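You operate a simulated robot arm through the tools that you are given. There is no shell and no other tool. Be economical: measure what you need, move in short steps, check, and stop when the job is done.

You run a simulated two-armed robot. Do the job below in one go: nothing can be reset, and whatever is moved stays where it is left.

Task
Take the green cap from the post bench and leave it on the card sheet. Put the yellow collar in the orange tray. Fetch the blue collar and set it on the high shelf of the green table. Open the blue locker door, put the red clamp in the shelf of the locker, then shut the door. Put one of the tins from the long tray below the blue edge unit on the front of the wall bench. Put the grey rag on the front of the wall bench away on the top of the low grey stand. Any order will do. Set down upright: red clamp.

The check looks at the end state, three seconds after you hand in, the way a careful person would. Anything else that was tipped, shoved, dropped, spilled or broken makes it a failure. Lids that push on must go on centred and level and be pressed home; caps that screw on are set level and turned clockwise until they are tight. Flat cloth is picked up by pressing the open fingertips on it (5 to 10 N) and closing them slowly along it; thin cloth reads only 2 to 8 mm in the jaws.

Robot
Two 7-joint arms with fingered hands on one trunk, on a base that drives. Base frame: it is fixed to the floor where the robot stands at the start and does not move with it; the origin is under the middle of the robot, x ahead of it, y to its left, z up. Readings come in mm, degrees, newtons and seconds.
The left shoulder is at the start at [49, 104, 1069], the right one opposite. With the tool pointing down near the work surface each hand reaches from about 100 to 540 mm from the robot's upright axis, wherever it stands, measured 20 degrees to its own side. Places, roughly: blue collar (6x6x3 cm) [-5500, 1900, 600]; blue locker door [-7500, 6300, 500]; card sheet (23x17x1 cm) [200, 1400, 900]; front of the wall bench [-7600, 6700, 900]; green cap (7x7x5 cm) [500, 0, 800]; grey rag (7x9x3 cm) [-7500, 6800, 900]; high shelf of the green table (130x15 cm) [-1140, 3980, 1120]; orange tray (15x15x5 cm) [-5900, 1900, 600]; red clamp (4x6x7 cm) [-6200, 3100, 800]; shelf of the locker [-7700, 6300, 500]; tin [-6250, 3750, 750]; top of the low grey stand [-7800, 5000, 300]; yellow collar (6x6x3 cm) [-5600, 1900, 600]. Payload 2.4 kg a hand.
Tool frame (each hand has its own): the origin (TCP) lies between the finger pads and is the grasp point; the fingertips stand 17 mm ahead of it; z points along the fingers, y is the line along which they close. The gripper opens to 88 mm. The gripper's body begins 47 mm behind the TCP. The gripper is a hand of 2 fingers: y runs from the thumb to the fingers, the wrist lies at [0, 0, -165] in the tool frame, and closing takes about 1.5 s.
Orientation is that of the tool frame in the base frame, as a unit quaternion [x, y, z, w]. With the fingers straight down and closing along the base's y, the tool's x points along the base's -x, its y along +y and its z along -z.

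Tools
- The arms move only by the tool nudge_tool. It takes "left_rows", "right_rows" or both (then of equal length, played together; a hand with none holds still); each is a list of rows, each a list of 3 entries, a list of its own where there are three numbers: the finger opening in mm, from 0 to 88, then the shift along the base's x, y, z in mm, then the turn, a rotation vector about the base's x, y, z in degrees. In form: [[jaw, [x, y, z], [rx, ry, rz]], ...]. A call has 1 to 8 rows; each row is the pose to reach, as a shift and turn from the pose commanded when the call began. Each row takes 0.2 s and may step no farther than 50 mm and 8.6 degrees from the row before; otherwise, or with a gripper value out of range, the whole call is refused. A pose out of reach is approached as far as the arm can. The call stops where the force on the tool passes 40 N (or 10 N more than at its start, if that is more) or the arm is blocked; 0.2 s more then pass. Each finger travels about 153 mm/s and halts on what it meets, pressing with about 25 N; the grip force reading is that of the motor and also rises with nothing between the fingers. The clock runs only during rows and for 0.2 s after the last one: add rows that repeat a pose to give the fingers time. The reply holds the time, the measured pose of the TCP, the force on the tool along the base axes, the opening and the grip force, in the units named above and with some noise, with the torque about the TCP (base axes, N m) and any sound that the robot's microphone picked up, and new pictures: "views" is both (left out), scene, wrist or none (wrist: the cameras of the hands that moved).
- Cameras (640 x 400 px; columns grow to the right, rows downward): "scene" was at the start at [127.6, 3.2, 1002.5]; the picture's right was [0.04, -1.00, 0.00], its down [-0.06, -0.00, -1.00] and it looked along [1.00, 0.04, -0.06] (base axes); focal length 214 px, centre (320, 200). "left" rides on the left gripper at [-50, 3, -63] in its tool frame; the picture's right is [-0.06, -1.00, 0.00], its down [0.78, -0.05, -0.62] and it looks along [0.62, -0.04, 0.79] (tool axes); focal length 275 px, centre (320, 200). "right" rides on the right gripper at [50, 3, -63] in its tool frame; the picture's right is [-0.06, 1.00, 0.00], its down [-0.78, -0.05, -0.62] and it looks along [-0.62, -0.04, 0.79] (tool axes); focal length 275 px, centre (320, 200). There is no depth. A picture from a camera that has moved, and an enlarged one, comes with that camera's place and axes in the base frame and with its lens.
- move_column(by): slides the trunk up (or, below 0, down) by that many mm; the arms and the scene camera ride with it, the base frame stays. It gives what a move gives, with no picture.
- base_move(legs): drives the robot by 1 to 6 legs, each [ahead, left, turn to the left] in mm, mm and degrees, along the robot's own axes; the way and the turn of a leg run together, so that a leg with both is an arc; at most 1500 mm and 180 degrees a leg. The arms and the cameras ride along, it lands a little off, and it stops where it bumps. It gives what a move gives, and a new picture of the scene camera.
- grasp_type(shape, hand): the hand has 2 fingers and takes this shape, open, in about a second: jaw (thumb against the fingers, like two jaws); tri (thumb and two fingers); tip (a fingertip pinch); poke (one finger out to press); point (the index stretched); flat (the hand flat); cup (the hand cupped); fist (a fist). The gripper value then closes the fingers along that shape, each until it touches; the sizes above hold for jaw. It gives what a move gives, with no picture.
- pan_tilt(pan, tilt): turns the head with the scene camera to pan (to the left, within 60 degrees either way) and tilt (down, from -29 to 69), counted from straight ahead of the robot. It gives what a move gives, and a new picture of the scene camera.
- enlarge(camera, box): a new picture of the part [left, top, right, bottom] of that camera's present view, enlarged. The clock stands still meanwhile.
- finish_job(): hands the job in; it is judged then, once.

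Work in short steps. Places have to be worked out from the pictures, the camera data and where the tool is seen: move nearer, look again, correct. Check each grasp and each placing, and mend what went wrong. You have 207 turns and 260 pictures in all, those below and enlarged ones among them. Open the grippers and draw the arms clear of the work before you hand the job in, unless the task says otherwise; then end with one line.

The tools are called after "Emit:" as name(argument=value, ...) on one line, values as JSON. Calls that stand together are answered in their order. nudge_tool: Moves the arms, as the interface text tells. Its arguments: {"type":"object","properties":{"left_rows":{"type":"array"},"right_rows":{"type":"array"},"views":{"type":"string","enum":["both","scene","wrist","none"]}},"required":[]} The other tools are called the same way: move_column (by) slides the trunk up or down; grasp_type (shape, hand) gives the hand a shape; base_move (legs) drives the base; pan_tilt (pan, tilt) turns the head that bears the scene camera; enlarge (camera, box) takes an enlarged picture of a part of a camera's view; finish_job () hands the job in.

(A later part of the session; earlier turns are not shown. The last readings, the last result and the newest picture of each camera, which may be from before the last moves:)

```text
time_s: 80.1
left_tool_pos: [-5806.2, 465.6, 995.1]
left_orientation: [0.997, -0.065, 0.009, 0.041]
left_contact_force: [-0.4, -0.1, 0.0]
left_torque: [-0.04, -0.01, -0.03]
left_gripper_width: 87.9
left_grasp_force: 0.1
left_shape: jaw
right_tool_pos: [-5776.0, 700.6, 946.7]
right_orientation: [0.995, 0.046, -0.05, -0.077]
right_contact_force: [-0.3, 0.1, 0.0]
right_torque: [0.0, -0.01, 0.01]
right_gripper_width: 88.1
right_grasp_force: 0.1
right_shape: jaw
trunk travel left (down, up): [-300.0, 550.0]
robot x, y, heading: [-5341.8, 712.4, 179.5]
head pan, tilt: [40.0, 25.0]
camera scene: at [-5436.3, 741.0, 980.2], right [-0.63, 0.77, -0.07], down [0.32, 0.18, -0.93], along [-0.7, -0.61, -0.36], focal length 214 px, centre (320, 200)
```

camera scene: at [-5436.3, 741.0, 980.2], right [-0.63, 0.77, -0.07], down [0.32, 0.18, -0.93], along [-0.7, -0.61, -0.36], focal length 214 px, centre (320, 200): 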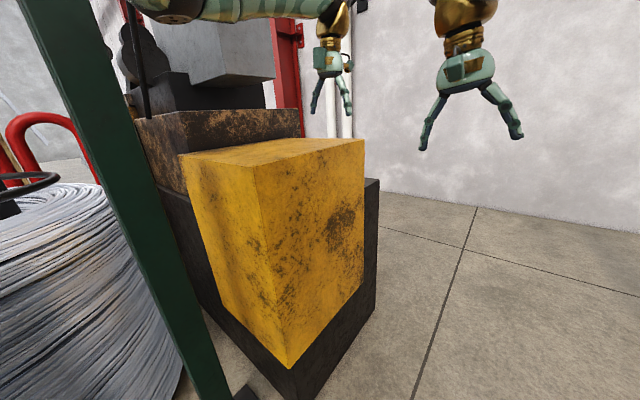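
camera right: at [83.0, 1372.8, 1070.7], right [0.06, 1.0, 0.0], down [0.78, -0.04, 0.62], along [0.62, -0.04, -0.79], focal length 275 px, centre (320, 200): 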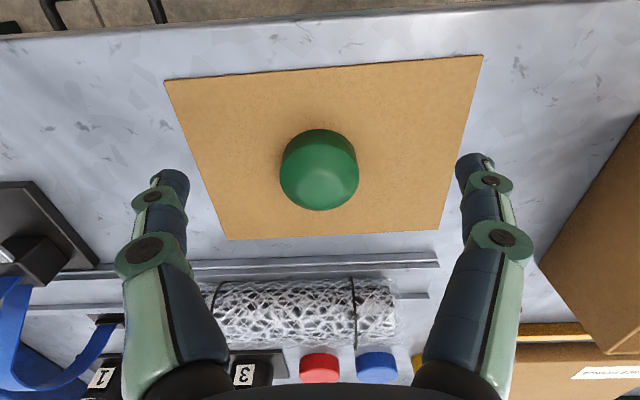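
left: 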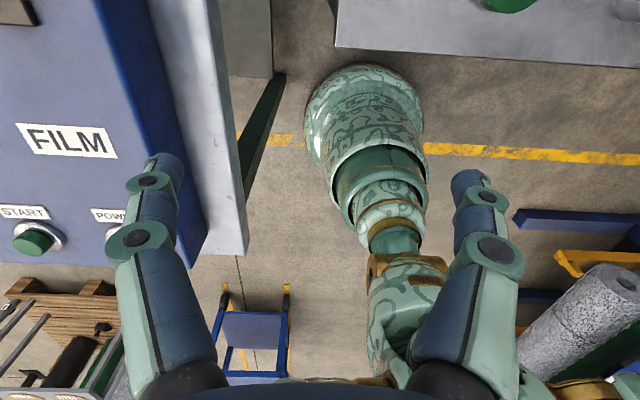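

The robot is tilted (its right side lower), so it is hung on something on its left. I back straight out along the way I came.

Emit:
base_move(legs=[[-200, 0, 0]])

Emit:
pan_tilt(pan=60, tilt=10)

```text
time_s: 80.8
left_tool_pos: [-5922.4, 455.0, 913.5]
left_orientation: [0.991, -0.13, 0.004, -0.027]
left_contact_force: [-0.2, -7.2, -0.8]
left_torque: [0.54, 0.0, 0.06]
left_gripper_width: 88.2
left_grasp_force: 0.0
left_shape: jaw
right_tool_pos: [-5850.5, 747.2, 920.1]
right_orientation: [0.983, 0.005, -0.073, -0.168]
right_contact_force: [-2.8, -1.6, -0.4]
right_torque: [0.08, -0.1, -0.02]
right_gripper_width: 87.9
right_grasp_force: 0.0
right_shape: jaw
trunk travel left (down, up): [-300.0, 550.0]
robot x, y, heading: [-5404.1, 725.7, 166.6]
head pan, tilt: [40.0, 25.0]
stopped in leg 1: the robot was blocked; the commanded pose is now the measured one
camera scene: at [-5497.3, 744.8, 975.1], right [-0.45, 0.89, -0.04], down [0.36, 0.14, -0.92], along [-0.82, -0.43, -0.39], focal length 214 px, centre (320, 200)
```

scene: 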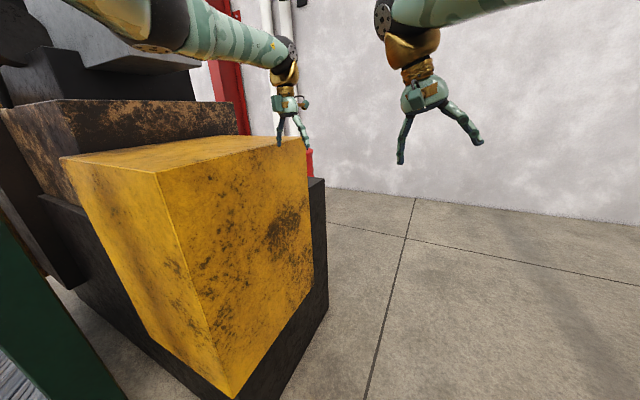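

```text
time_s: 81.6
left_tool_pos: [-5993.0, 499.6, 917.3]
left_orientation: [0.985, -0.173, 0.012, -0.022]
left_contact_force: [0.5, -0.3, -0.4]
left_torque: [0.03, 0.02, 0.0]
left_gripper_width: 88.2
left_grasp_force: 0.0
left_shape: jaw
right_tool_pos: [-5888.5, 751.7, 916.3]
right_orientation: [0.984, -0.057, -0.046, -0.16]
right_contact_force: [-0.6, -0.7, -0.4]
right_torque: [-0.02, -0.01, -0.02]
right_gripper_width: 88.1
right_grasp_force: 0.1
right_shape: jaw
trunk travel left (down, up): [-300.0, 550.0]
robot x, y, heading: [-5435.6, 734.3, 162.4]
head pan, tilt: [60.0, 10.0]
camera scene: at [-5534.2, 694.4, 988.6], right [-0.66, 0.75, -0.01], down [0.16, 0.12, -0.98], along [-0.74, -0.65, -0.2], focal length 214 px, centre (320, 200)
```

scene: 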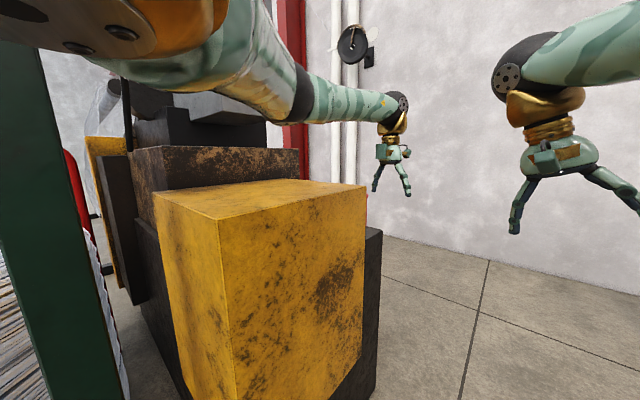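

The robot has slid forward past the green post and stands level again; the post is now beside its left shoulder. Strafing right should pull it free.

Emit:
base_move(legs=[[0, -200, 0]])

```text
time_s: 82.7
left_tool_pos: [-5974.8, 522.0, 919.2]
left_orientation: [0.977, -0.209, 0.007, -0.03]
left_contact_force: [-0.5, -0.6, 0.5]
left_torque: [0.01, 0.02, -0.02]
left_gripper_width: 87.9
left_grasp_force: 0.1
left_shape: jaw
right_tool_pos: [-5852.8, 766.2, 918.6]
right_orientation: [0.98, -0.094, -0.04, -0.168]
right_contact_force: [0.0, 0.5, 0.1]
right_torque: [0.02, 0.01, -0.01]
right_gripper_width: 88.0
right_grasp_force: 0.1
right_shape: jaw
trunk travel left (down, up): [-300.0, 550.0]
robot x, y, heading: [-5402.6, 723.2, 157.8]
head pan, tilt: [60.0, 10.0]
stopped in leg 1: the robot was blocked; the commanded pose is now the measured one
camera scene: at [-5503.0, 679.9, 988.6], right [-0.6, 0.8, 0.0], down [0.17, 0.12, -0.98], along [-0.78, -0.59, -0.21], focal length 214 px, centre (320, 200)
```

scene: 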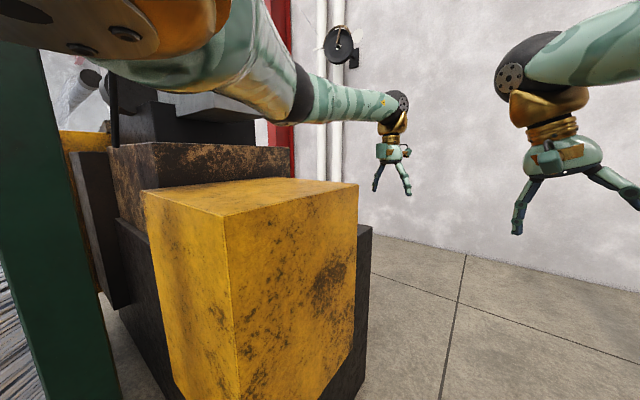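

Still blocked, and it turns left each time. I look down on the right and left for what holds it.

Emit:
pan_tilt(pan=-60, tilt=45)

Emit:
pan_tilt(pan=60, tilt=55)

```text
time_s: 84.7
left_tool_pos: [-5974.7, 521.6, 918.6]
left_orientation: [0.977, -0.209, 0.007, -0.03]
left_contact_force: [-0.4, 0.0, -0.5]
left_torque: [-0.01, -0.02, 0.01]
left_gripper_width: 87.7
left_grasp_force: 0.0
left_shape: jaw
right_tool_pos: [-5851.9, 767.0, 919.3]
right_orientation: [0.98, -0.096, -0.043, -0.167]
right_contact_force: [-0.3, 0.3, -0.2]
right_torque: [-0.01, 0.01, -0.03]
right_gripper_width: 88.0
right_grasp_force: 0.1
right_shape: jaw
trunk travel left (down, up): [-300.0, 550.0]
robot x, y, heading: [-5396.9, 726.5, 157.8]
head pan, tilt: [-60.0, 45.0]
camera scene: at [-5439.6, 816.6, 936.6], right [0.99, 0.13, 0.0], down [0.1, -0.7, -0.71], along [-0.09, 0.7, -0.71], focal length 214 px, centre (320, 200)
```

scene: 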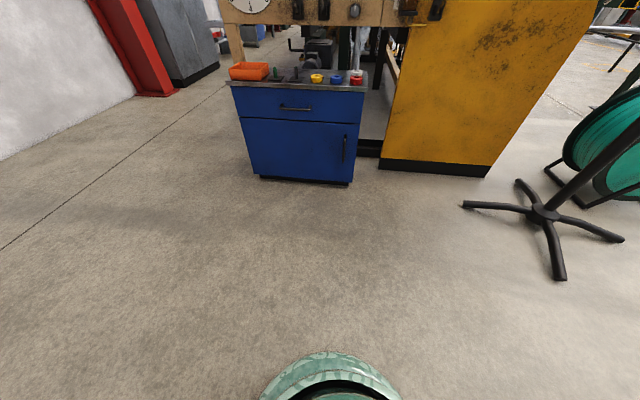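

```text
time_s: 86.7
left_tool_pos: [-5975.5, 521.1, 917.9]
left_orientation: [0.977, -0.21, 0.007, -0.029]
left_contact_force: [0.0, 0.0, -0.2]
left_torque: [-0.06, 0.0, 0.0]
left_gripper_width: 88.0
left_grasp_force: 0.1
left_shape: jaw
right_tool_pos: [-5851.5, 766.5, 918.3]
right_orientation: [0.981, -0.095, -0.042, -0.167]
right_contact_force: [0.2, 1.0, -0.6]
right_torque: [0.0, -0.03, 0.03]
right_gripper_width: 88.0
right_grasp_force: 0.0
right_shape: jaw
trunk travel left (down, up): [-300.0, 550.0]
robot x, y, heading: [-5402.4, 720.9, 157.9]
head pan, tilt: [60.0, 55.0]
camera scene: at [-5485.7, 691.9, 923.3], right [-0.61, 0.79, 0.0], down [0.65, 0.5, -0.57], along [-0.45, -0.35, -0.82], focal length 214 px, centre (320, 200)
```

scene: 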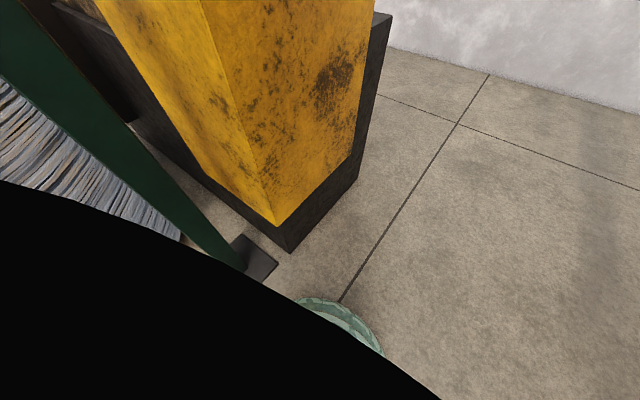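

The right side is free floor; only the green post (about [-5550, 250]) is near, so my left elbow must be pressing on it. I draw both hands towards the right and forward to bring the elbow in.

Emit:
nudge_tool(left_rows=[[88, [-10, 20, 10], [0, 0, 0]], [88, [-20, 45, 25], [0, 0, 0]], [88, [-30, 70, 40], [0, 0, 0]], [88, [-40, 95, 55], [0, 0, 0]], [88, [-50, 120, 70], [0, 0, 0]]], right_rows=[[88, [11, 28, 10], [0, 0, 0]], [88, [22, 56, 25], [0, 0, 0]], [88, [33, 84, 40], [0, 0, 0]], [88, [44, 112, 55], [0, 0, 0]], [88, [55, 140, 70], [0, 0, 0]]], views="none")

Emit:
base_move(legs=[[0, -200, 0]])

```text
time_s: 87.9
left_tool_pos: [-6019.2, 638.4, 989.3]
left_orientation: [0.977, -0.21, 0.007, -0.029]
left_contact_force: [0.1, 0.0, 0.3]
left_torque: [0.03, -0.01, -0.03]
left_gripper_width: 87.9
left_grasp_force: 0.0
left_shape: jaw
left hand out of reach, approached as far as the arm can: row 5
right_tool_pos: [-5795.7, 907.3, 989.3]
right_orientation: [0.98, -0.095, -0.041, -0.168]
right_contact_force: [0.1, -0.1, -0.6]
right_torque: [-0.01, 0.03, 0.01]
right_gripper_width: 88.1
right_grasp_force: 0.1
right_shape: jaw
trunk travel left (down, up): [-300.0, 550.0]
robot x, y, heading: [-5402.1, 724.9, 157.7]
head pan, tilt: [60.0, 55.0]
```

```text
time_s: 89.5
left_tool_pos: [-5942.6, 823.4, 989.0]
left_orientation: [0.978, -0.208, 0.007, -0.03]
left_contact_force: [-0.3, -0.5, 0.0]
left_torque: [-0.01, 0.0, 0.01]
left_gripper_width: 88.0
left_grasp_force: 0.0
left_shape: jaw
right_tool_pos: [-5721.3, 1091.3, 988.2]
right_orientation: [0.98, -0.094, -0.041, -0.168]
right_contact_force: [-0.7, 0.0, -0.1]
right_torque: [0.01, 0.04, 0.0]
right_gripper_width: 88.3
right_grasp_force: 0.0
right_shape: jaw
trunk travel left (down, up): [-300.0, 550.0]
robot x, y, heading: [-5322.2, 908.0, 157.6]
head pan, tilt: [60.0, 55.0]
camera scene: at [-5409.5, 876.7, 923.3], right [-0.61, 0.79, 0.0], down [0.65, 0.5, -0.57], along [-0.45, -0.35, -0.82], focal length 214 px, centre (320, 200)
```

scene: 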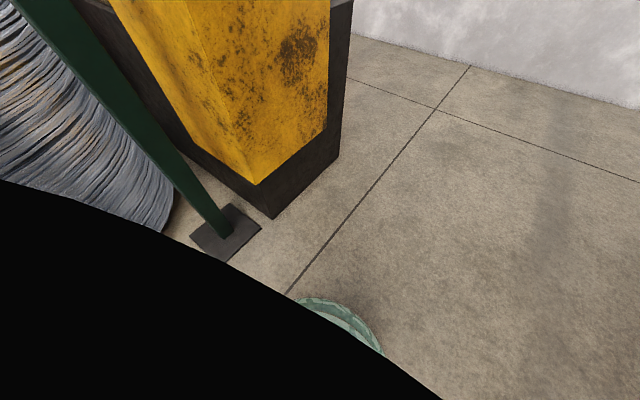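

Free again, and the post and box stand as before. I turn to face +y and strafe to about x=-5650, then square up the hands.

Emit:
base_move(legs=[[0, -150, 0], [0, 0, -67.6]])

Emit:
pan_tilt(pan=0, tilt=25)

```text
time_s: 93.8
left_tool_pos: [-5585.9, 1584.1, 988.8]
left_orientation: [-0.699, 0.715, -0.022, 0.021]
left_contact_force: [0.4, 0.3, 0.1]
left_torque: [-0.03, 0.01, 0.0]
left_gripper_width: 88.1
left_grasp_force: 0.1
left_shape: jaw
right_tool_pos: [-5251.5, 1484.2, 988.6]
right_orientation: [0.764, -0.622, 0.058, -0.163]
right_contact_force: [-0.3, -0.7, 1.1]
right_torque: [0.01, -0.01, -0.02]
right_gripper_width: 87.8
right_grasp_force: 0.0
right_shape: jaw
trunk travel left (down, up): [-300.0, 550.0]
robot x, y, heading: [-5267.1, 1045.5, 90.6]
head pan, tilt: [60.0, 55.0]
camera scene: at [-5328.0, 1116.0, 923.3], right [0.49, 0.87, 0.0], down [0.71, -0.4, -0.57], along [-0.5, 0.28, -0.82], focal length 214 px, centre (320, 200)
```

scene: 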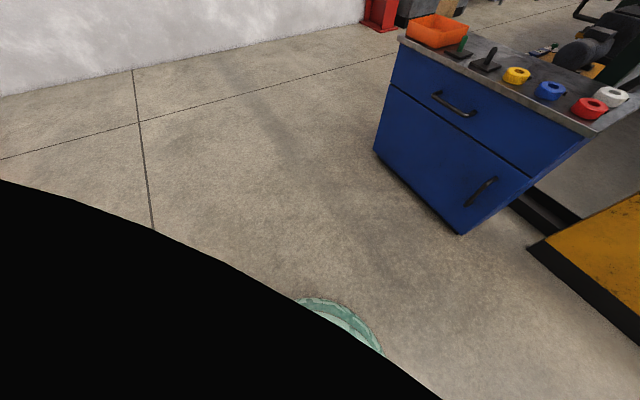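

```text
time_s: 95.2
left_tool_pos: [-5585.0, 1584.1, 988.0]
left_orientation: [-0.698, 0.715, -0.023, 0.021]
left_contact_force: [0.4, 0.0, -0.1]
left_torque: [-0.01, 0.0, 0.01]
left_gripper_width: 88.1
left_grasp_force: 0.1
left_shape: jaw
right_tool_pos: [-5250.6, 1483.6, 988.3]
right_orientation: [0.764, -0.622, 0.058, -0.163]
right_contact_force: [0.7, 0.2, -0.2]
right_torque: [0.0, 0.0, -0.03]
right_gripper_width: 87.7
right_grasp_force: 0.0
right_shape: jaw
trunk travel left (down, up): [-300.0, 550.0]
robot x, y, heading: [-5269.8, 1047.9, 90.3]
head pan, tilt: [0.0, 25.0]
camera scene: at [-5266.0, 1172.6, 967.3], right [1.0, 0.01, 0.0], down [0.0, -0.42, -0.91], along [-0.01, 0.91, -0.42], focal length 214 px, centre (320, 200)
```

scene: 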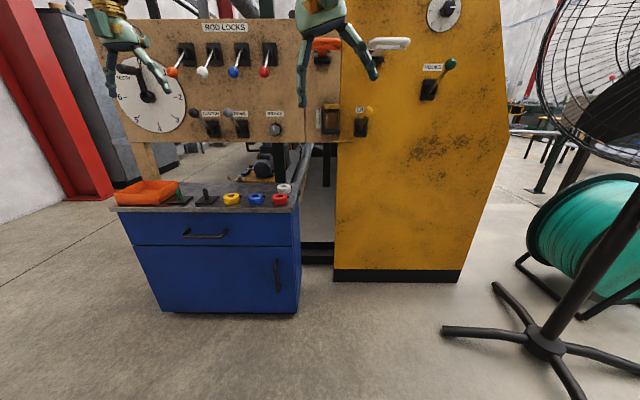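

Readings agree now. The cabinet shows tray, yellow and blue collars along y≈1920–1950, top near z≈610. First I straighten both hands (fingers down, closing sideways) at rest places.

Emit:
nudge_tool(left_rows=[[88, [23, -31, 4], [0, 0.7, 0.3]], [88, [46, -62, 8], [0, 1.4, 0.6]], [88, [70, -94, 12], [0.1, 2.2, 0.8]], [88, [93, -125, 16], [0.2, 2.9, 1.1]], [88, [116, -156, 20], [0.2, 3.6, 1.4]]], right_rows=[[88, [36, -11, 4], [-1.7, 3.6, -2.3]], [88, [73, -22, 8], [-3.4, 7.2, -4.6]], [88, [109, -34, 12], [-5.1, 10.8, -6.9]], [88, [146, -45, 16], [-6.8, 14.4, -9.2]], [88, [182, -56, 20], [-8.5, 18, -11.5]]], views="none")

Emit:
move_column(by=-180)

Emit:
base_move(legs=[[0, 430, 0], [300, 0, 0]])

```text
time_s: 96.3
left_tool_pos: [-5470.3, 1428.9, 1007.9]
left_orientation: [0.708, -0.706, 0.0, 0.001]
left_contact_force: [0.7, -0.2, -0.2]
left_torque: [0.02, 0.03, -0.01]
left_gripper_width: 88.1
left_grasp_force: 0.0
left_shape: jaw
left hand out of reach, approached as far as the arm can: row 1, 2, 3
right_tool_pos: [-5069.6, 1427.7, 1007.4]
right_orientation: [0.708, -0.706, 0.0, 0.0]
right_contact_force: [0.3, 0.6, -0.2]
right_torque: [-0.02, 0.0, 0.0]
right_gripper_width: 88.0
right_grasp_force: 0.1
right_shape: jaw
trunk travel left (down, up): [-300.0, 550.0]
robot x, y, heading: [-5266.3, 1046.1, 90.6]
head pan, tilt: [0.0, 25.0]
```

```text
time_s: 98.3
left_tool_pos: [-5469.2, 1428.9, 829.3]
left_orientation: [0.707, -0.707, -0.001, 0.001]
left_contact_force: [-0.3, -0.4, -0.2]
left_torque: [0.02, -0.01, 0.01]
left_gripper_width: 88.2
left_grasp_force: 0.1
left_shape: jaw
right_tool_pos: [-5069.3, 1427.4, 827.9]
right_orientation: [0.708, -0.706, 0.0, 0.0]
right_contact_force: [-0.2, 0.4, 1.0]
right_torque: [0.0, 0.02, -0.04]
right_gripper_width: 88.0
right_grasp_force: 0.0
right_shape: jaw
trunk travel left (down, up): [-120.0, 730.0]
robot x, y, heading: [-5266.2, 1046.1, 90.1]
head pan, tilt: [0.0, 25.0]
```

```text
time_s: 102.6
left_tool_pos: [-5901.3, 1724.9, 827.8]
left_orientation: [0.708, -0.706, -0.001, 0.0]
left_contact_force: [0.0, 0.8, 0.2]
left_torque: [0.04, 0.0, -0.01]
left_gripper_width: 88.0
left_grasp_force: 0.0
left_shape: jaw
right_tool_pos: [-5501.6, 1725.3, 828.7]
right_orientation: [0.708, -0.706, 0.0, 0.0]
right_contact_force: [-1.3, 0.2, -0.6]
right_torque: [0.03, 0.04, 0.03]
right_gripper_width: 87.8
right_grasp_force: 0.0
right_shape: jaw
trunk travel left (down, up): [-120.0, 730.0]
robot x, y, heading: [-5698.3, 1346.5, 90.7]
head pan, tilt: [0.0, 25.0]
camera scene: at [-5697.3, 1477.2, 788.7], right [1.0, 0.01, 0.0], down [0.0, -0.42, -0.91], along [-0.01, 0.91, -0.42], focal length 214 px, centre (320, 200)
```

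scene: 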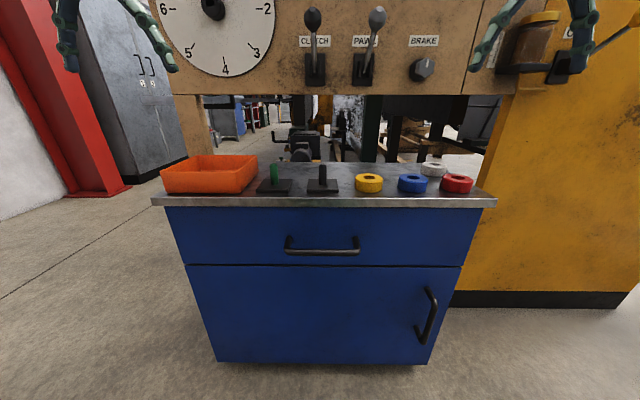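

Triangulated from two views: blue collar at about [-5514, 1905, 637], yellow about [-5602, 1890, 638], tray about [-5925, 1885]. The cabinet is within reach after driving 95 mm nearer.

Emit:
base_move(legs=[[95, 0, 0]])

Emit:
nudge_tool(right_rows=[[76, [0, 30, 0], [0, 0, 0]], [76, [-5, 70, 0], [0, 0, 0]], [76, [-5, 70, -40], [0, 0, 0]], [76, [-5, 70, -80], [0, 0, 0]]])

```text
time_s: 103.7
left_tool_pos: [-5902.4, 1819.4, 829.1]
left_orientation: [0.708, -0.706, -0.001, 0.0]
left_contact_force: [0.0, -0.3, 0.0]
left_torque: [0.02, -0.02, 0.0]
left_gripper_width: 87.9
left_grasp_force: 0.1
left_shape: jaw
right_tool_pos: [-5502.2, 1820.2, 828.8]
right_orientation: [0.708, -0.706, -0.001, -0.001]
right_contact_force: [-0.1, 0.3, -0.2]
right_torque: [0.01, 0.0, 0.05]
right_gripper_width: 88.0
right_grasp_force: 0.0
right_shape: jaw
trunk travel left (down, up): [-120.0, 730.0]
robot x, y, heading: [-5703.5, 1437.9, 90.5]
head pan, tilt: [0.0, 25.0]
camera scene: at [-5698.3, 1571.8, 788.7], right [1.0, 0.01, 0.0], down [0.0, -0.42, -0.91], along [-0.01, 0.91, -0.42], focal length 214 px, centre (320, 200)
```

scene: 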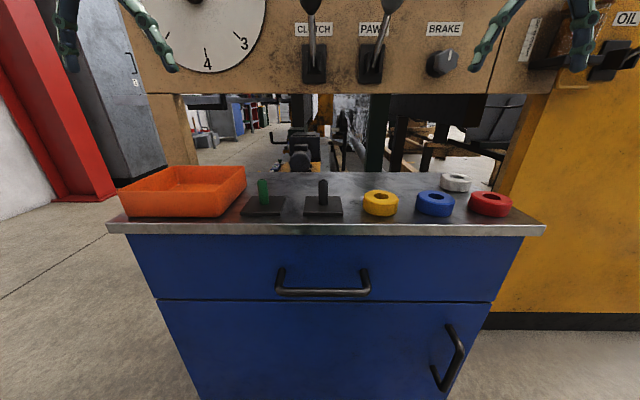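

```text
time_s: 104.7
left_tool_pos: [-5902.4, 1818.9, 827.8]
left_orientation: [0.708, -0.706, -0.001, 0.0]
left_contact_force: [0.1, -0.7, 0.2]
left_torque: [-0.02, -0.01, -0.01]
left_gripper_width: 88.1
left_grasp_force: 0.1
left_shape: jaw
right_tool_pos: [-5507.6, 1890.9, 747.7]
right_orientation: [0.708, -0.706, 0.0, 0.0]
right_contact_force: [0.2, -0.1, -0.1]
right_torque: [-0.02, -0.02, 0.0]
right_gripper_width: 76.3
right_grasp_force: 0.0
right_shape: jaw
trunk travel left (down, up): [-120.0, 730.0]
robot x, y, heading: [-5697.3, 1436.6, 90.5]
head pan, tilt: [0.0, 25.0]
camera scene: at [-5698.3, 1571.9, 788.7], right [1.0, 0.01, 0.0], down [0.0, -0.42, -0.91], along [-0.01, 0.91, -0.42], focal length 214 px, centre (320, 200)
camera right: at [-5510.8, 1839.3, 811.5], right [-1.0, 0.06, 0.0], down [0.05, 0.78, 0.62], along [0.04, 0.62, -0.79], focal length 275 px, centre (320, 200)
```

scene: 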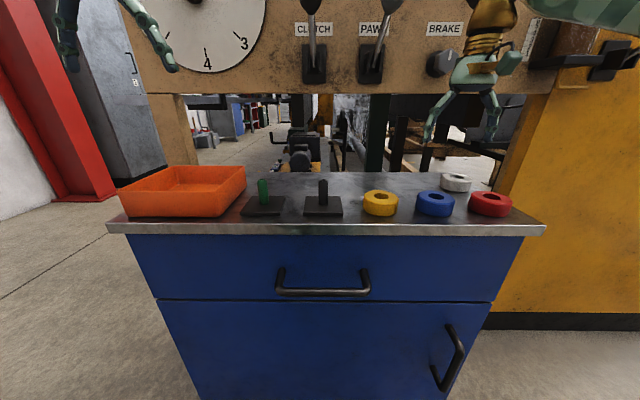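
right: 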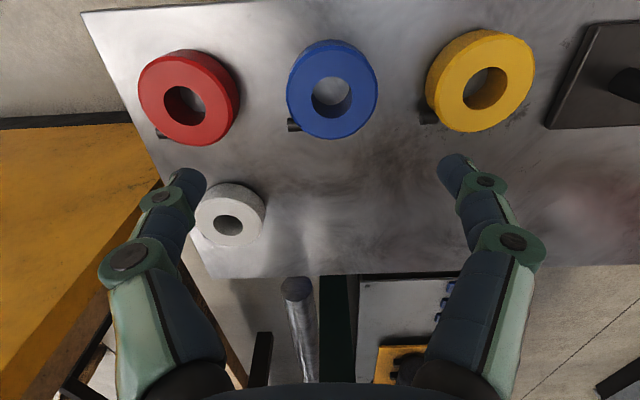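

The blue collar is at about [-5514, 1893]; I line up and come down with a 78 mm opening, watching the force.

Emit:
nudge_tool(right_rows=[[78, [-6, 2, -40], [0, 0, 0]], [78, [-6, 2, -75], [0, 0, 0]], [78, [-6, 2, -92], [0, 0, 0]], [78, [-6, 2, -104], [0, 0, 0]], [78, [-6, 2, -104], [0, 0, 0]]])

```text
time_s: 105.9
left_tool_pos: [-5901.7, 1820.3, 827.4]
left_orientation: [0.708, -0.707, -0.001, 0.001]
left_contact_force: [0.0, -0.4, 1.0]
left_torque: [-0.01, 0.02, -0.01]
left_gripper_width: 87.6
left_grasp_force: 0.1
left_shape: jaw
right_tool_pos: [-5514.5, 1890.6, 643.3]
right_orientation: [0.708, -0.706, 0.0, 0.0]
right_contact_force: [-0.3, 0.0, -0.4]
right_torque: [-0.01, -0.01, -0.03]
right_gripper_width: 78.0
right_grasp_force: 0.0
right_shape: jaw
trunk travel left (down, up): [-120.0, 730.0]
robot x, y, heading: [-5701.2, 1438.1, 90.6]
head pan, tilt: [0.0, 25.0]
camera scene: at [-5698.3, 1571.9, 788.7], right [1.0, 0.01, 0.0], down [0.0, -0.42, -0.91], along [-0.01, 0.91, -0.42], focal length 214 px, centre (320, 200)
camera right: at [-5516.8, 1840.6, 707.9], right [-1.0, 0.06, 0.0], down [0.04, 0.78, 0.62], along [0.04, 0.62, -0.79], focal length 275 px, centre (320, 200)
```

scene: 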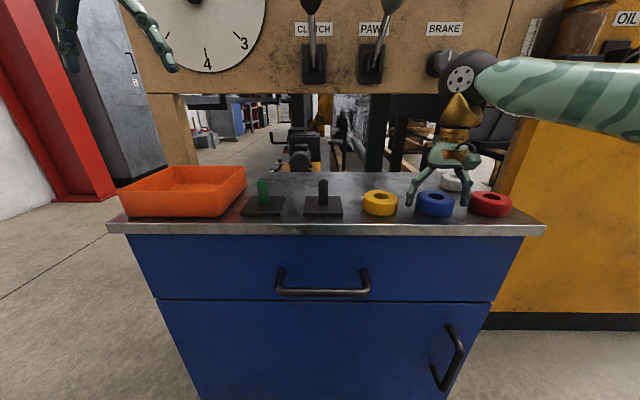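
right: 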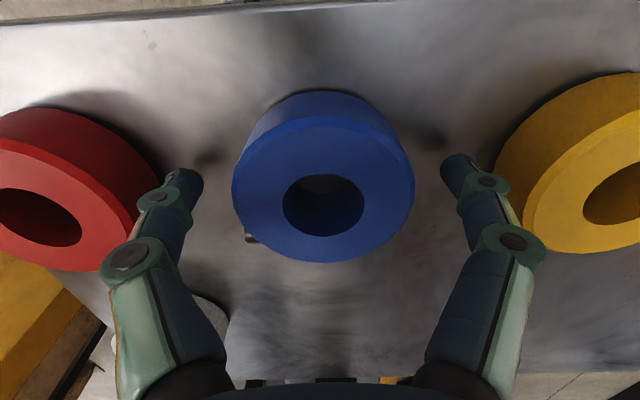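

The blue collar is centred between the fingers, slightly nearer me; I shift y by -5 and close.

Emit:
nudge_tool(right_rows=[[78, [0, -5, -1], [0, 0, 0]], [55, [0, -5, -1], [0, 0, 0]], [50, [0, -5, -1], [0, 0, 0]], [50, [0, -5, -1], [0, 0, 0]]], views="wrist")

```text
time_s: 106.9
left_tool_pos: [-5901.8, 1819.5, 829.1]
left_orientation: [0.707, -0.707, 0.0, 0.0]
left_contact_force: [0.6, -0.9, -0.5]
left_torque: [-0.02, 0.02, -0.02]
left_gripper_width: 87.9
left_grasp_force: 0.1
left_shape: jaw
right_tool_pos: [-5513.5, 1886.9, 643.5]
right_orientation: [0.708, -0.706, 0.0, 0.001]
right_contact_force: [0.4, 0.4, -0.8]
right_torque: [-0.03, -0.02, 0.01]
right_gripper_width: 47.1
right_grasp_force: 24.9
right_shape: jaw
trunk travel left (down, up): [-120.0, 730.0]
robot x, y, heading: [-5700.9, 1438.0, 90.7]
head pan, tilt: [0.0, 25.0]
camera right: at [-5516.6, 1835.5, 707.0], right [-1.0, 0.06, 0.0], down [0.05, 0.78, 0.62], along [0.04, 0.62, -0.79], focal length 275 px, centre (320, 200)
```

right: 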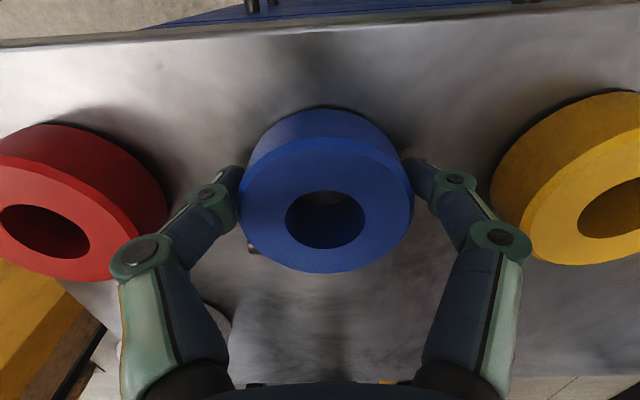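

Gripped with 25 N. I lift it clear and carry it to the right and back, out of the left hand's way.

Emit:
nudge_tool(right_rows=[[45, [0, 0, 30], [0, 0, 0]], [45, [0, 0, 75], [0, 0, 0]], [45, [0, 0, 120], [0, 0, 0]], [45, [10, -40, 145], [0, 0, 0]], [45, [30, -80, 160], [0, 0, 0]], [45, [60, -115, 170], [0, 0, 0]], [45, [95, -140, 180], [0, 0, 0]], [45, [110, -150, 200], [0, 0, 0]]], views="scene")

```text
time_s: 108.7
left_tool_pos: [-5901.8, 1819.6, 829.0]
left_orientation: [0.708, -0.706, 0.0, 0.001]
left_contact_force: [-0.8, 0.1, 0.3]
left_torque: [-0.02, -0.03, 0.0]
left_gripper_width: 87.9
left_grasp_force: 0.0
left_shape: jaw
right_tool_pos: [-5403.6, 1735.9, 843.7]
right_orientation: [0.71, -0.705, 0.0, 0.0]
right_contact_force: [-1.2, 0.3, -2.4]
right_torque: [0.01, 0.0, 0.01]
right_gripper_width: 46.6
right_grasp_force: 25.0
right_shape: jaw
trunk travel left (down, up): [-120.0, 730.0]
robot x, y, heading: [-5697.9, 1438.1, 90.5]
head pan, tilt: [0.0, 25.0]
camera scene: at [-5698.2, 1572.0, 788.7], right [1.0, 0.01, 0.0], down [0.0, -0.42, -0.91], along [-0.01, 0.91, -0.42], focal length 214 px, centre (320, 200)
```

scene: 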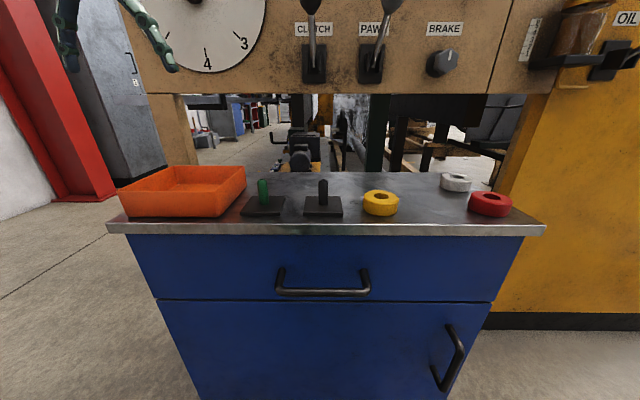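

The blue collar is in the right hand. Now the left hand goes over to the yellow collar at about [-5604, 1887].

Emit:
nudge_tool(left_rows=[[88, [45, 10, 0], [0, 0, 0]], [88, [90, 20, 0], [0, 0, 0]], [88, [135, 30, 0], [0, 0, 0]], [88, [180, 40, 0], [0, 0, 0]], [88, [225, 50, 0], [0, 0, 0]], [88, [270, 60, 0], [0, 0, 0]], [88, [298, 66, -25], [0, 0, 0]], [88, [298, 66, -70], [0, 0, 0]]])

```text
time_s: 110.5
left_tool_pos: [-5604.2, 1884.3, 756.9]
left_orientation: [0.708, -0.706, -0.001, 0.0]
left_contact_force: [0.3, 0.1, -0.1]
left_torque: [0.02, -0.06, 0.01]
left_gripper_width: 88.0
left_grasp_force: 0.1
left_shape: jaw
right_tool_pos: [-5403.5, 1736.1, 843.3]
right_orientation: [0.708, -0.706, 0.0, 0.0]
right_contact_force: [-0.2, 0.5, -3.1]
right_torque: [0.01, -0.02, 0.02]
right_gripper_width: 46.6
right_grasp_force: 24.9
right_shape: jaw
trunk travel left (down, up): [-120.0, 730.0]
robot x, y, heading: [-5700.0, 1438.9, 90.8]
head pan, tilt: [0.0, 25.0]
camera scene: at [-5698.1, 1571.9, 788.7], right [1.0, 0.01, 0.0], down [0.0, -0.42, -0.91], along [-0.01, 0.91, -0.42], focal length 214 px, centre (320, 200)
camera left: at [-5607.4, 1936.1, 820.9], right [1.0, 0.06, 0.0], down [0.05, -0.78, 0.62], along [0.04, -0.62, -0.79], focal length 275 px, centre (320, 200)
```

scene: 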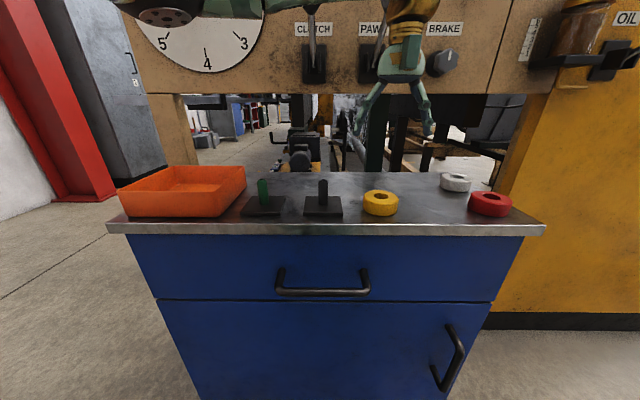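
left: 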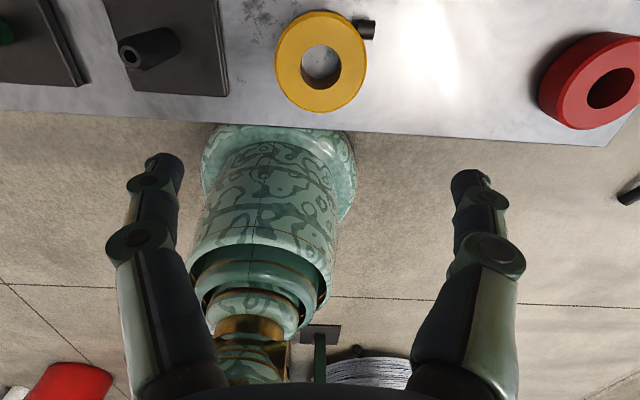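

The yellow collar is at about x=-5605; its y is uncertain by some mm (1885–1900). I descend half-way and look again.

Emit:
nudge_tool(left_rows=[[88, [-1, 7, -35], [0, 0, 0]], [88, [-1, 7, -65], [0, 0, 0]], [88, [-1, 7, -65], [0, 0, 0]]], views="wrist")

```text
time_s: 111.3
left_tool_pos: [-5606.1, 1891.7, 692.5]
left_orientation: [0.708, -0.707, -0.001, 0.001]
left_contact_force: [-0.4, 0.0, -0.2]
left_torque: [-0.02, -0.01, -0.01]
left_gripper_width: 88.0
left_grasp_force: 0.1
left_shape: jaw
right_tool_pos: [-5402.8, 1736.1, 844.1]
right_orientation: [0.708, -0.706, -0.001, 0.0]
right_contact_force: [-0.6, 0.1, -3.1]
right_torque: [-0.03, -0.01, -0.01]
right_gripper_width: 46.6
right_grasp_force: 24.9
right_shape: jaw
trunk travel left (down, up): [-120.0, 730.0]
robot x, y, heading: [-5699.6, 1437.0, 90.5]
head pan, tilt: [0.0, 25.0]
camera left: at [-5609.1, 1943.2, 756.3], right [1.0, 0.06, 0.0], down [0.05, -0.78, 0.62], along [0.04, -0.62, -0.79], focal length 275 px, centre (320, 200)
```

left: 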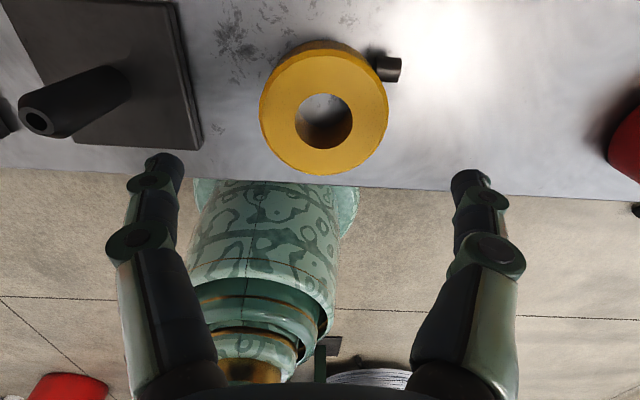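

Two heights intersect at y≈1899. I correct and go down to the grasp height.

Emit:
nudge_tool(left_rows=[[88, [0, 7, -25], [0, 0, 0]], [88, [0, 7, -42], [0, 0, 0]], [88, [0, 7, -50], [0, 0, 0]], [88, [0, 7, -50], [0, 0, 0]]], views="wrist")

```text
time_s: 112.3
left_tool_pos: [-5604.8, 1899.1, 643.2]
left_orientation: [0.708, -0.707, 0.0, 0.0]
left_contact_force: [0.5, 0.7, 0.1]
left_torque: [0.0, -0.04, 0.01]
left_gripper_width: 87.9
left_grasp_force: 0.1
left_shape: jaw
right_tool_pos: [-5404.4, 1735.7, 843.7]
right_orientation: [0.708, -0.706, -0.001, 0.0]
right_contact_force: [-0.2, 0.5, -2.9]
right_torque: [-0.01, 0.02, 0.0]
right_gripper_width: 46.5
right_grasp_force: 25.3
right_shape: jaw
trunk travel left (down, up): [-120.0, 730.0]
robot x, y, heading: [-5699.6, 1438.6, 90.8]
head pan, tilt: [0.0, 25.0]
camera left: at [-5608.0, 1950.5, 706.6], right [1.0, 0.06, 0.0], down [0.05, -0.78, 0.62], along [0.04, -0.62, -0.79], focal length 275 px, centre (320, 200)
```

left: 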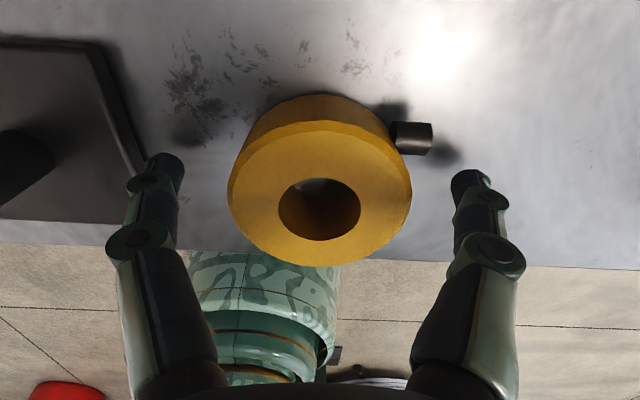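

Well placed; the set-screw is just clear on the far side. I shift 3 mm toward me and close.

Emit:
nudge_tool(left_rows=[[88, [0, -3, -1], [0, 0, 0]], [60, [0, -3, -1], [0, 0, 0]], [45, [0, -3, -1], [0, 0, 0]], [45, [0, -3, -1], [0, 0, 0]], [45, [0, -3, -1], [0, 0, 0]]], views="wrist")

```text
time_s: 113.5
left_tool_pos: [-5604.1, 1897.1, 643.2]
left_orientation: [0.708, -0.706, -0.001, 0.001]
left_contact_force: [1.4, 0.2, 0.2]
left_torque: [0.0, 0.01, -0.01]
left_gripper_width: 47.0
left_grasp_force: 24.7
left_shape: jaw
right_tool_pos: [-5402.8, 1736.4, 843.9]
right_orientation: [0.708, -0.706, 0.0, 0.0]
right_contact_force: [-0.4, 0.3, -1.9]
right_torque: [-0.02, 0.01, 0.02]
right_gripper_width: 46.3
right_grasp_force: 24.7
right_shape: jaw
trunk travel left (down, up): [-120.0, 730.0]
robot x, y, heading: [-5701.3, 1437.6, 90.7]
head pan, tilt: [0.0, 25.0]
camera left: at [-5607.9, 1947.8, 705.6], right [1.0, 0.06, 0.0], down [0.05, -0.78, 0.62], along [0.04, -0.62, -0.79], focal length 275 px, centre (320, 200)
```

left: 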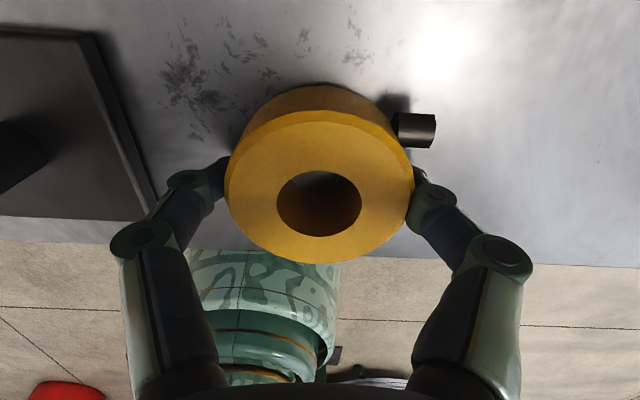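

Gripped. I lift and carry it left towards the tray.

Emit:
nudge_tool(left_rows=[[45, [0, 0, 35], [0, 0, 0]], [45, [0, 0, 80], [0, 0, 0]], [45, [0, 0, 130], [0, 0, 0]], [45, [-45, -3, 140], [0, 0, 0]], [45, [-95, -5, 140], [0, 0, 0]], [45, [-145, -7, 140], [0, 0, 0]], [45, [-195, -10, 140], [0, 0, 0]], [45, [-245, -12, 140], [0, 0, 0]]], views="none")

Emit:
nudge_tool(left_rows=[[45, [-40, 0, 0], [0, 0, 0]], [45, [-76, 0, 0], [0, 0, 0]], [45, [-76, 0, 0], [0, 0, 0]]])

```text
time_s: 115.3
left_tool_pos: [-5849.5, 1885.0, 782.6]
left_orientation: [0.708, -0.706, -0.002, 0.0]
left_contact_force: [0.1, -0.1, -3.1]
left_torque: [0.0, 0.01, -0.02]
left_gripper_width: 46.9
left_grasp_force: 24.8
left_shape: jaw
right_tool_pos: [-5402.4, 1736.8, 844.0]
right_orientation: [0.709, -0.705, 0.001, -0.001]
right_contact_force: [0.2, -0.8, -2.0]
right_torque: [-0.03, 0.03, 0.02]
right_gripper_width: 46.5
right_grasp_force: 24.8
right_shape: jaw
trunk travel left (down, up): [-120.0, 730.0]
robot x, y, heading: [-5699.8, 1438.0, 90.7]
head pan, tilt: [0.0, 25.0]
```

```text
time_s: 116.1
left_tool_pos: [-5926.4, 1886.3, 782.7]
left_orientation: [0.708, -0.707, 0.0, 0.001]
left_contact_force: [1.0, 0.7, -3.5]
left_torque: [0.01, -0.03, -0.05]
left_gripper_width: 47.3
left_grasp_force: 25.5
left_shape: jaw
right_tool_pos: [-5402.4, 1735.8, 844.7]
right_orientation: [0.708, -0.706, 0.0, 0.0]
right_contact_force: [-0.6, -0.2, -3.6]
right_torque: [-0.03, -0.03, 0.0]
right_gripper_width: 46.6
right_grasp_force: 24.9
right_shape: jaw
trunk travel left (down, up): [-120.0, 730.0]
robot x, y, heading: [-5695.3, 1442.2, 90.7]
head pan, tilt: [0.0, 25.0]
camera scene: at [-5698.3, 1572.0, 788.7], right [1.0, 0.01, 0.0], down [0.0, -0.42, -0.91], along [-0.01, 0.91, -0.42], focal length 214 px, centre (320, 200)
camera left: at [-5930.0, 1936.4, 846.1], right [1.0, 0.06, 0.0], down [0.05, -0.78, 0.62], along [0.04, -0.62, -0.79], focal length 275 px, centre (320, 200)
```

scene: 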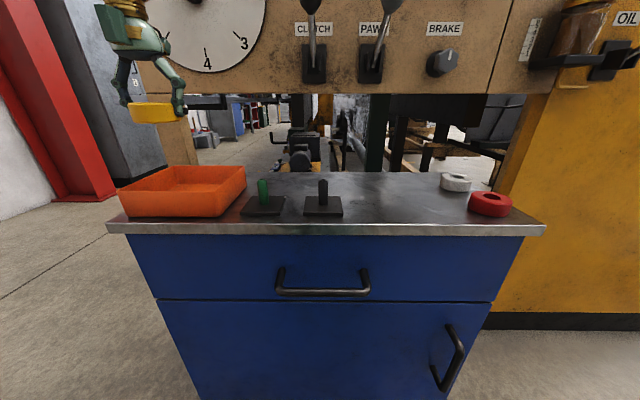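
left: 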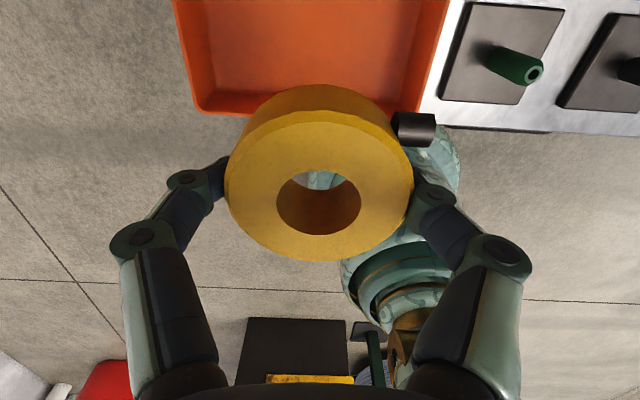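

The tray's centre looks to be about [-5932, 1930]. I shift forward and go down part of the way, then look.

Emit:
nudge_tool(left_rows=[[45, [-5, 22, 0], [0, 0, 0]], [45, [-6, 44, 0], [0, 0, 0]], [45, [-6, 44, -30], [0, 0, 0]], [45, [-6, 44, -50], [0, 0, 0]], [45, [-6, 44, -50], [0, 0, 0]]])

```text
time_s: 117.3
left_tool_pos: [-5931.7, 1929.8, 732.4]
left_orientation: [0.707, -0.707, 0.0, 0.001]
left_contact_force: [-1.0, -0.2, -3.6]
left_torque: [0.01, 0.0, -0.02]
left_gripper_width: 47.2
left_grasp_force: 25.2
left_shape: jaw
right_tool_pos: [-5402.4, 1735.3, 843.6]
right_orientation: [0.708, -0.706, 0.0, 0.001]
right_contact_force: [-0.8, 0.1, -3.0]
right_torque: [0.0, 0.03, 0.03]
right_gripper_width: 46.7
right_grasp_force: 25.2
right_shape: jaw
trunk travel left (down, up): [-120.0, 730.0]
robot x, y, heading: [-5698.3, 1437.8, 90.7]
head pan, tilt: [0.0, 25.0]
camera scene: at [-5698.3, 1572.1, 788.7], right [1.0, 0.01, 0.0], down [0.0, -0.42, -0.91], along [-0.01, 0.91, -0.42], focal length 214 px, centre (320, 200)
camera left: at [-5935.6, 1979.8, 795.3], right [1.0, 0.06, 0.0], down [0.05, -0.78, 0.62], along [0.04, -0.62, -0.79], focal length 275 px, centre (320, 200)
```

scene: 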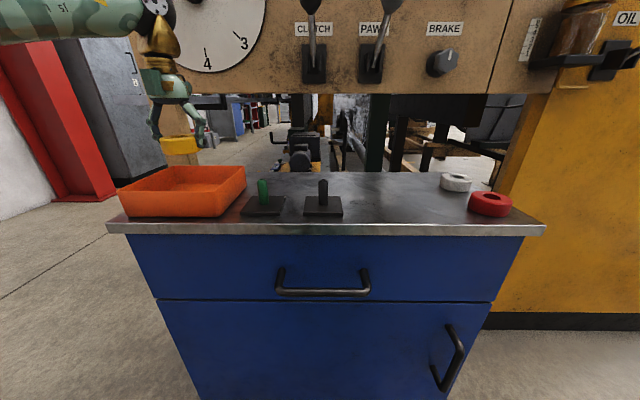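
left: 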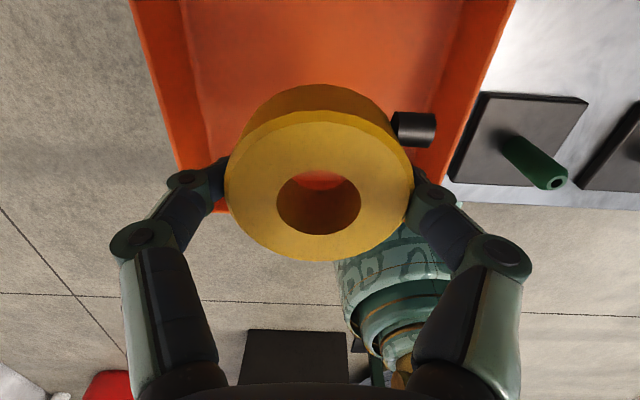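

Aligned over the tray. I lower the collar until it touches the tray floor.

Emit:
nudge_tool(left_rows=[[45, [-2, 4, -30], [0, 0, 0]], [45, [-2, 4, -60], [0, 0, 0]], [45, [-2, 4, -70], [0, 0, 0]], [45, [-2, 4, -76], [0, 0, 0]], [45, [-2, 4, -80], [0, 0, 0]]])

```text
time_s: 118.5
left_tool_pos: [-5933.2, 1932.5, 653.0]
left_orientation: [0.708, -0.706, -0.001, 0.001]
left_contact_force: [-0.3, -0.7, -2.7]
left_torque: [0.02, 0.0, 0.0]
left_gripper_width: 47.1
left_grasp_force: 24.7
left_shape: jaw
right_tool_pos: [-5404.1, 1737.5, 844.6]
right_orientation: [0.709, -0.706, 0.0, -0.001]
right_contact_force: [0.0, 0.2, -3.1]
right_torque: [0.0, 0.01, 0.0]
right_gripper_width: 46.5
right_grasp_force: 25.0
right_shape: jaw
trunk travel left (down, up): [-120.0, 730.0]
robot x, y, heading: [-5701.3, 1433.7, 90.5]
head pan, tilt: [0.0, 25.0]
camera scene: at [-5698.2, 1572.1, 788.7], right [1.0, 0.01, 0.0], down [0.0, -0.42, -0.91], along [-0.01, 0.91, -0.42], focal length 214 px, centre (320, 200)
camera left: at [-5937.2, 1983.6, 715.1], right [1.0, 0.06, 0.0], down [0.05, -0.78, 0.62], along [0.04, -0.62, -0.79], focal length 275 px, centre (320, 200)
```

scene: 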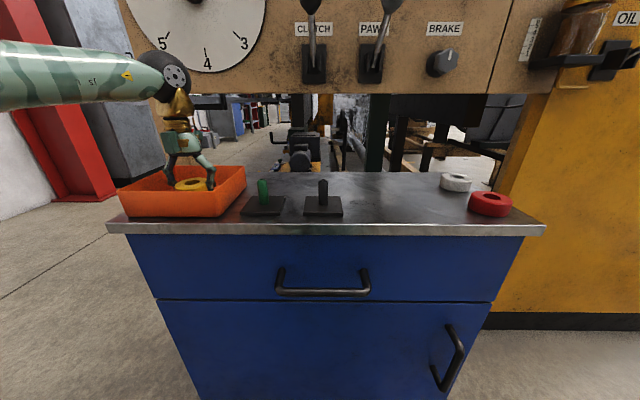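
left: 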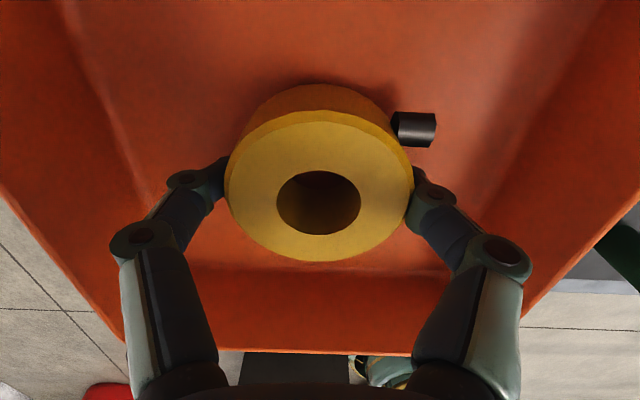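

Nearly on the tray floor. I go down a few mm more, release and rise.

Emit:
nudge_tool(left_rows=[[45, [0, 0, -2], [0, 0, 0]], [45, [0, 0, -4], [0, 0, 0]], [45, [0, 0, -5], [0, 0, 0]], [45, [0, 0, -5], [0, 0, 0]]], views="none")

Emit:
nudge_tool(left_rows=[[60, [0, 0, 0], [0, 0, 0]], [75, [0, 0, 0], [0, 0, 0]], [75, [0, 0, 0], [0, 0, 0]], [75, [0, 0, 30], [0, 0, 0]], [75, [0, 0, 75], [0, 0, 0]], [75, [0, -30, 115], [0, 0, 0]], [75, [0, -70, 140], [0, 0, 0]], [75, [10, -110, 150], [0, 0, 0]]])

```text
time_s: 119.5
left_tool_pos: [-5934.3, 1932.2, 647.9]
left_orientation: [0.708, -0.706, 0.0, 0.0]
left_contact_force: [-0.4, 0.8, -2.1]
left_torque: [-0.01, 0.02, 0.01]
left_gripper_width: 47.2
left_grasp_force: 25.7
left_shape: jaw
right_tool_pos: [-5402.4, 1735.5, 842.8]
right_orientation: [0.708, -0.706, 0.0, 0.0]
right_contact_force: [0.3, -0.3, -2.0]
right_torque: [-0.03, 0.01, 0.0]
right_gripper_width: 46.5
right_grasp_force: 24.7
right_shape: jaw
trunk travel left (down, up): [-120.0, 730.0]
robot x, y, heading: [-5700.1, 1439.3, 90.6]
head pan, tilt: [0.0, 25.0]
```

```text
time_s: 121.3
left_tool_pos: [-5921.4, 1822.5, 797.9]
left_orientation: [0.707, -0.707, -0.001, 0.0]
left_contact_force: [0.3, -0.8, 0.2]
left_torque: [0.03, -0.01, -0.01]
left_gripper_width: 74.8
left_grasp_force: 0.1
left_shape: jaw
right_tool_pos: [-5402.5, 1736.2, 843.8]
right_orientation: [0.708, -0.706, 0.0, 0.001]
right_contact_force: [-0.6, 0.1, -2.8]
right_torque: [0.0, 0.0, -0.02]
right_gripper_width: 46.5
right_grasp_force: 24.1
right_shape: jaw
trunk travel left (down, up): [-120.0, 730.0]
robot x, y, heading: [-5696.0, 1438.4, 90.5]
head pan, tilt: [0.0, 25.0]
camera scene: at [-5698.2, 1572.0, 788.7], right [1.0, 0.01, 0.0], down [0.0, -0.42, -0.91], along [-0.01, 0.91, -0.42], focal length 214 px, centre (320, 200)
camera left: at [-5926.6, 1873.6, 860.9], right [1.0, 0.06, 0.0], down [0.05, -0.78, 0.62], along [0.04, -0.62, -0.79], focal length 275 px, centre (320, 200)
```

scene: 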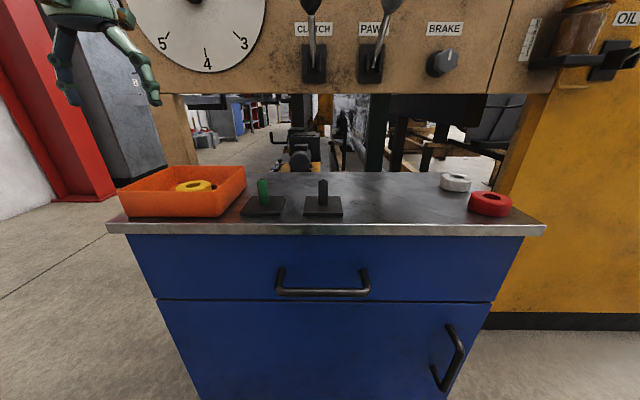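
left: 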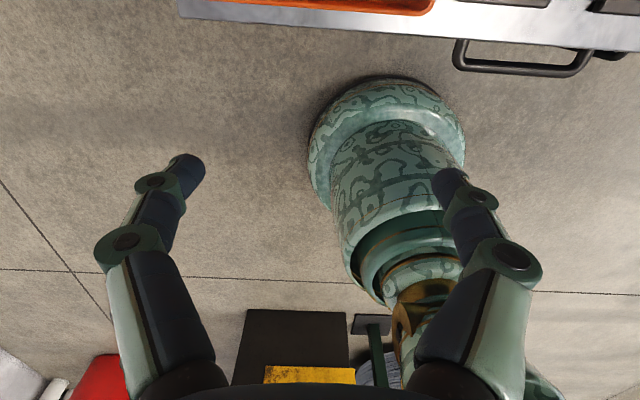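

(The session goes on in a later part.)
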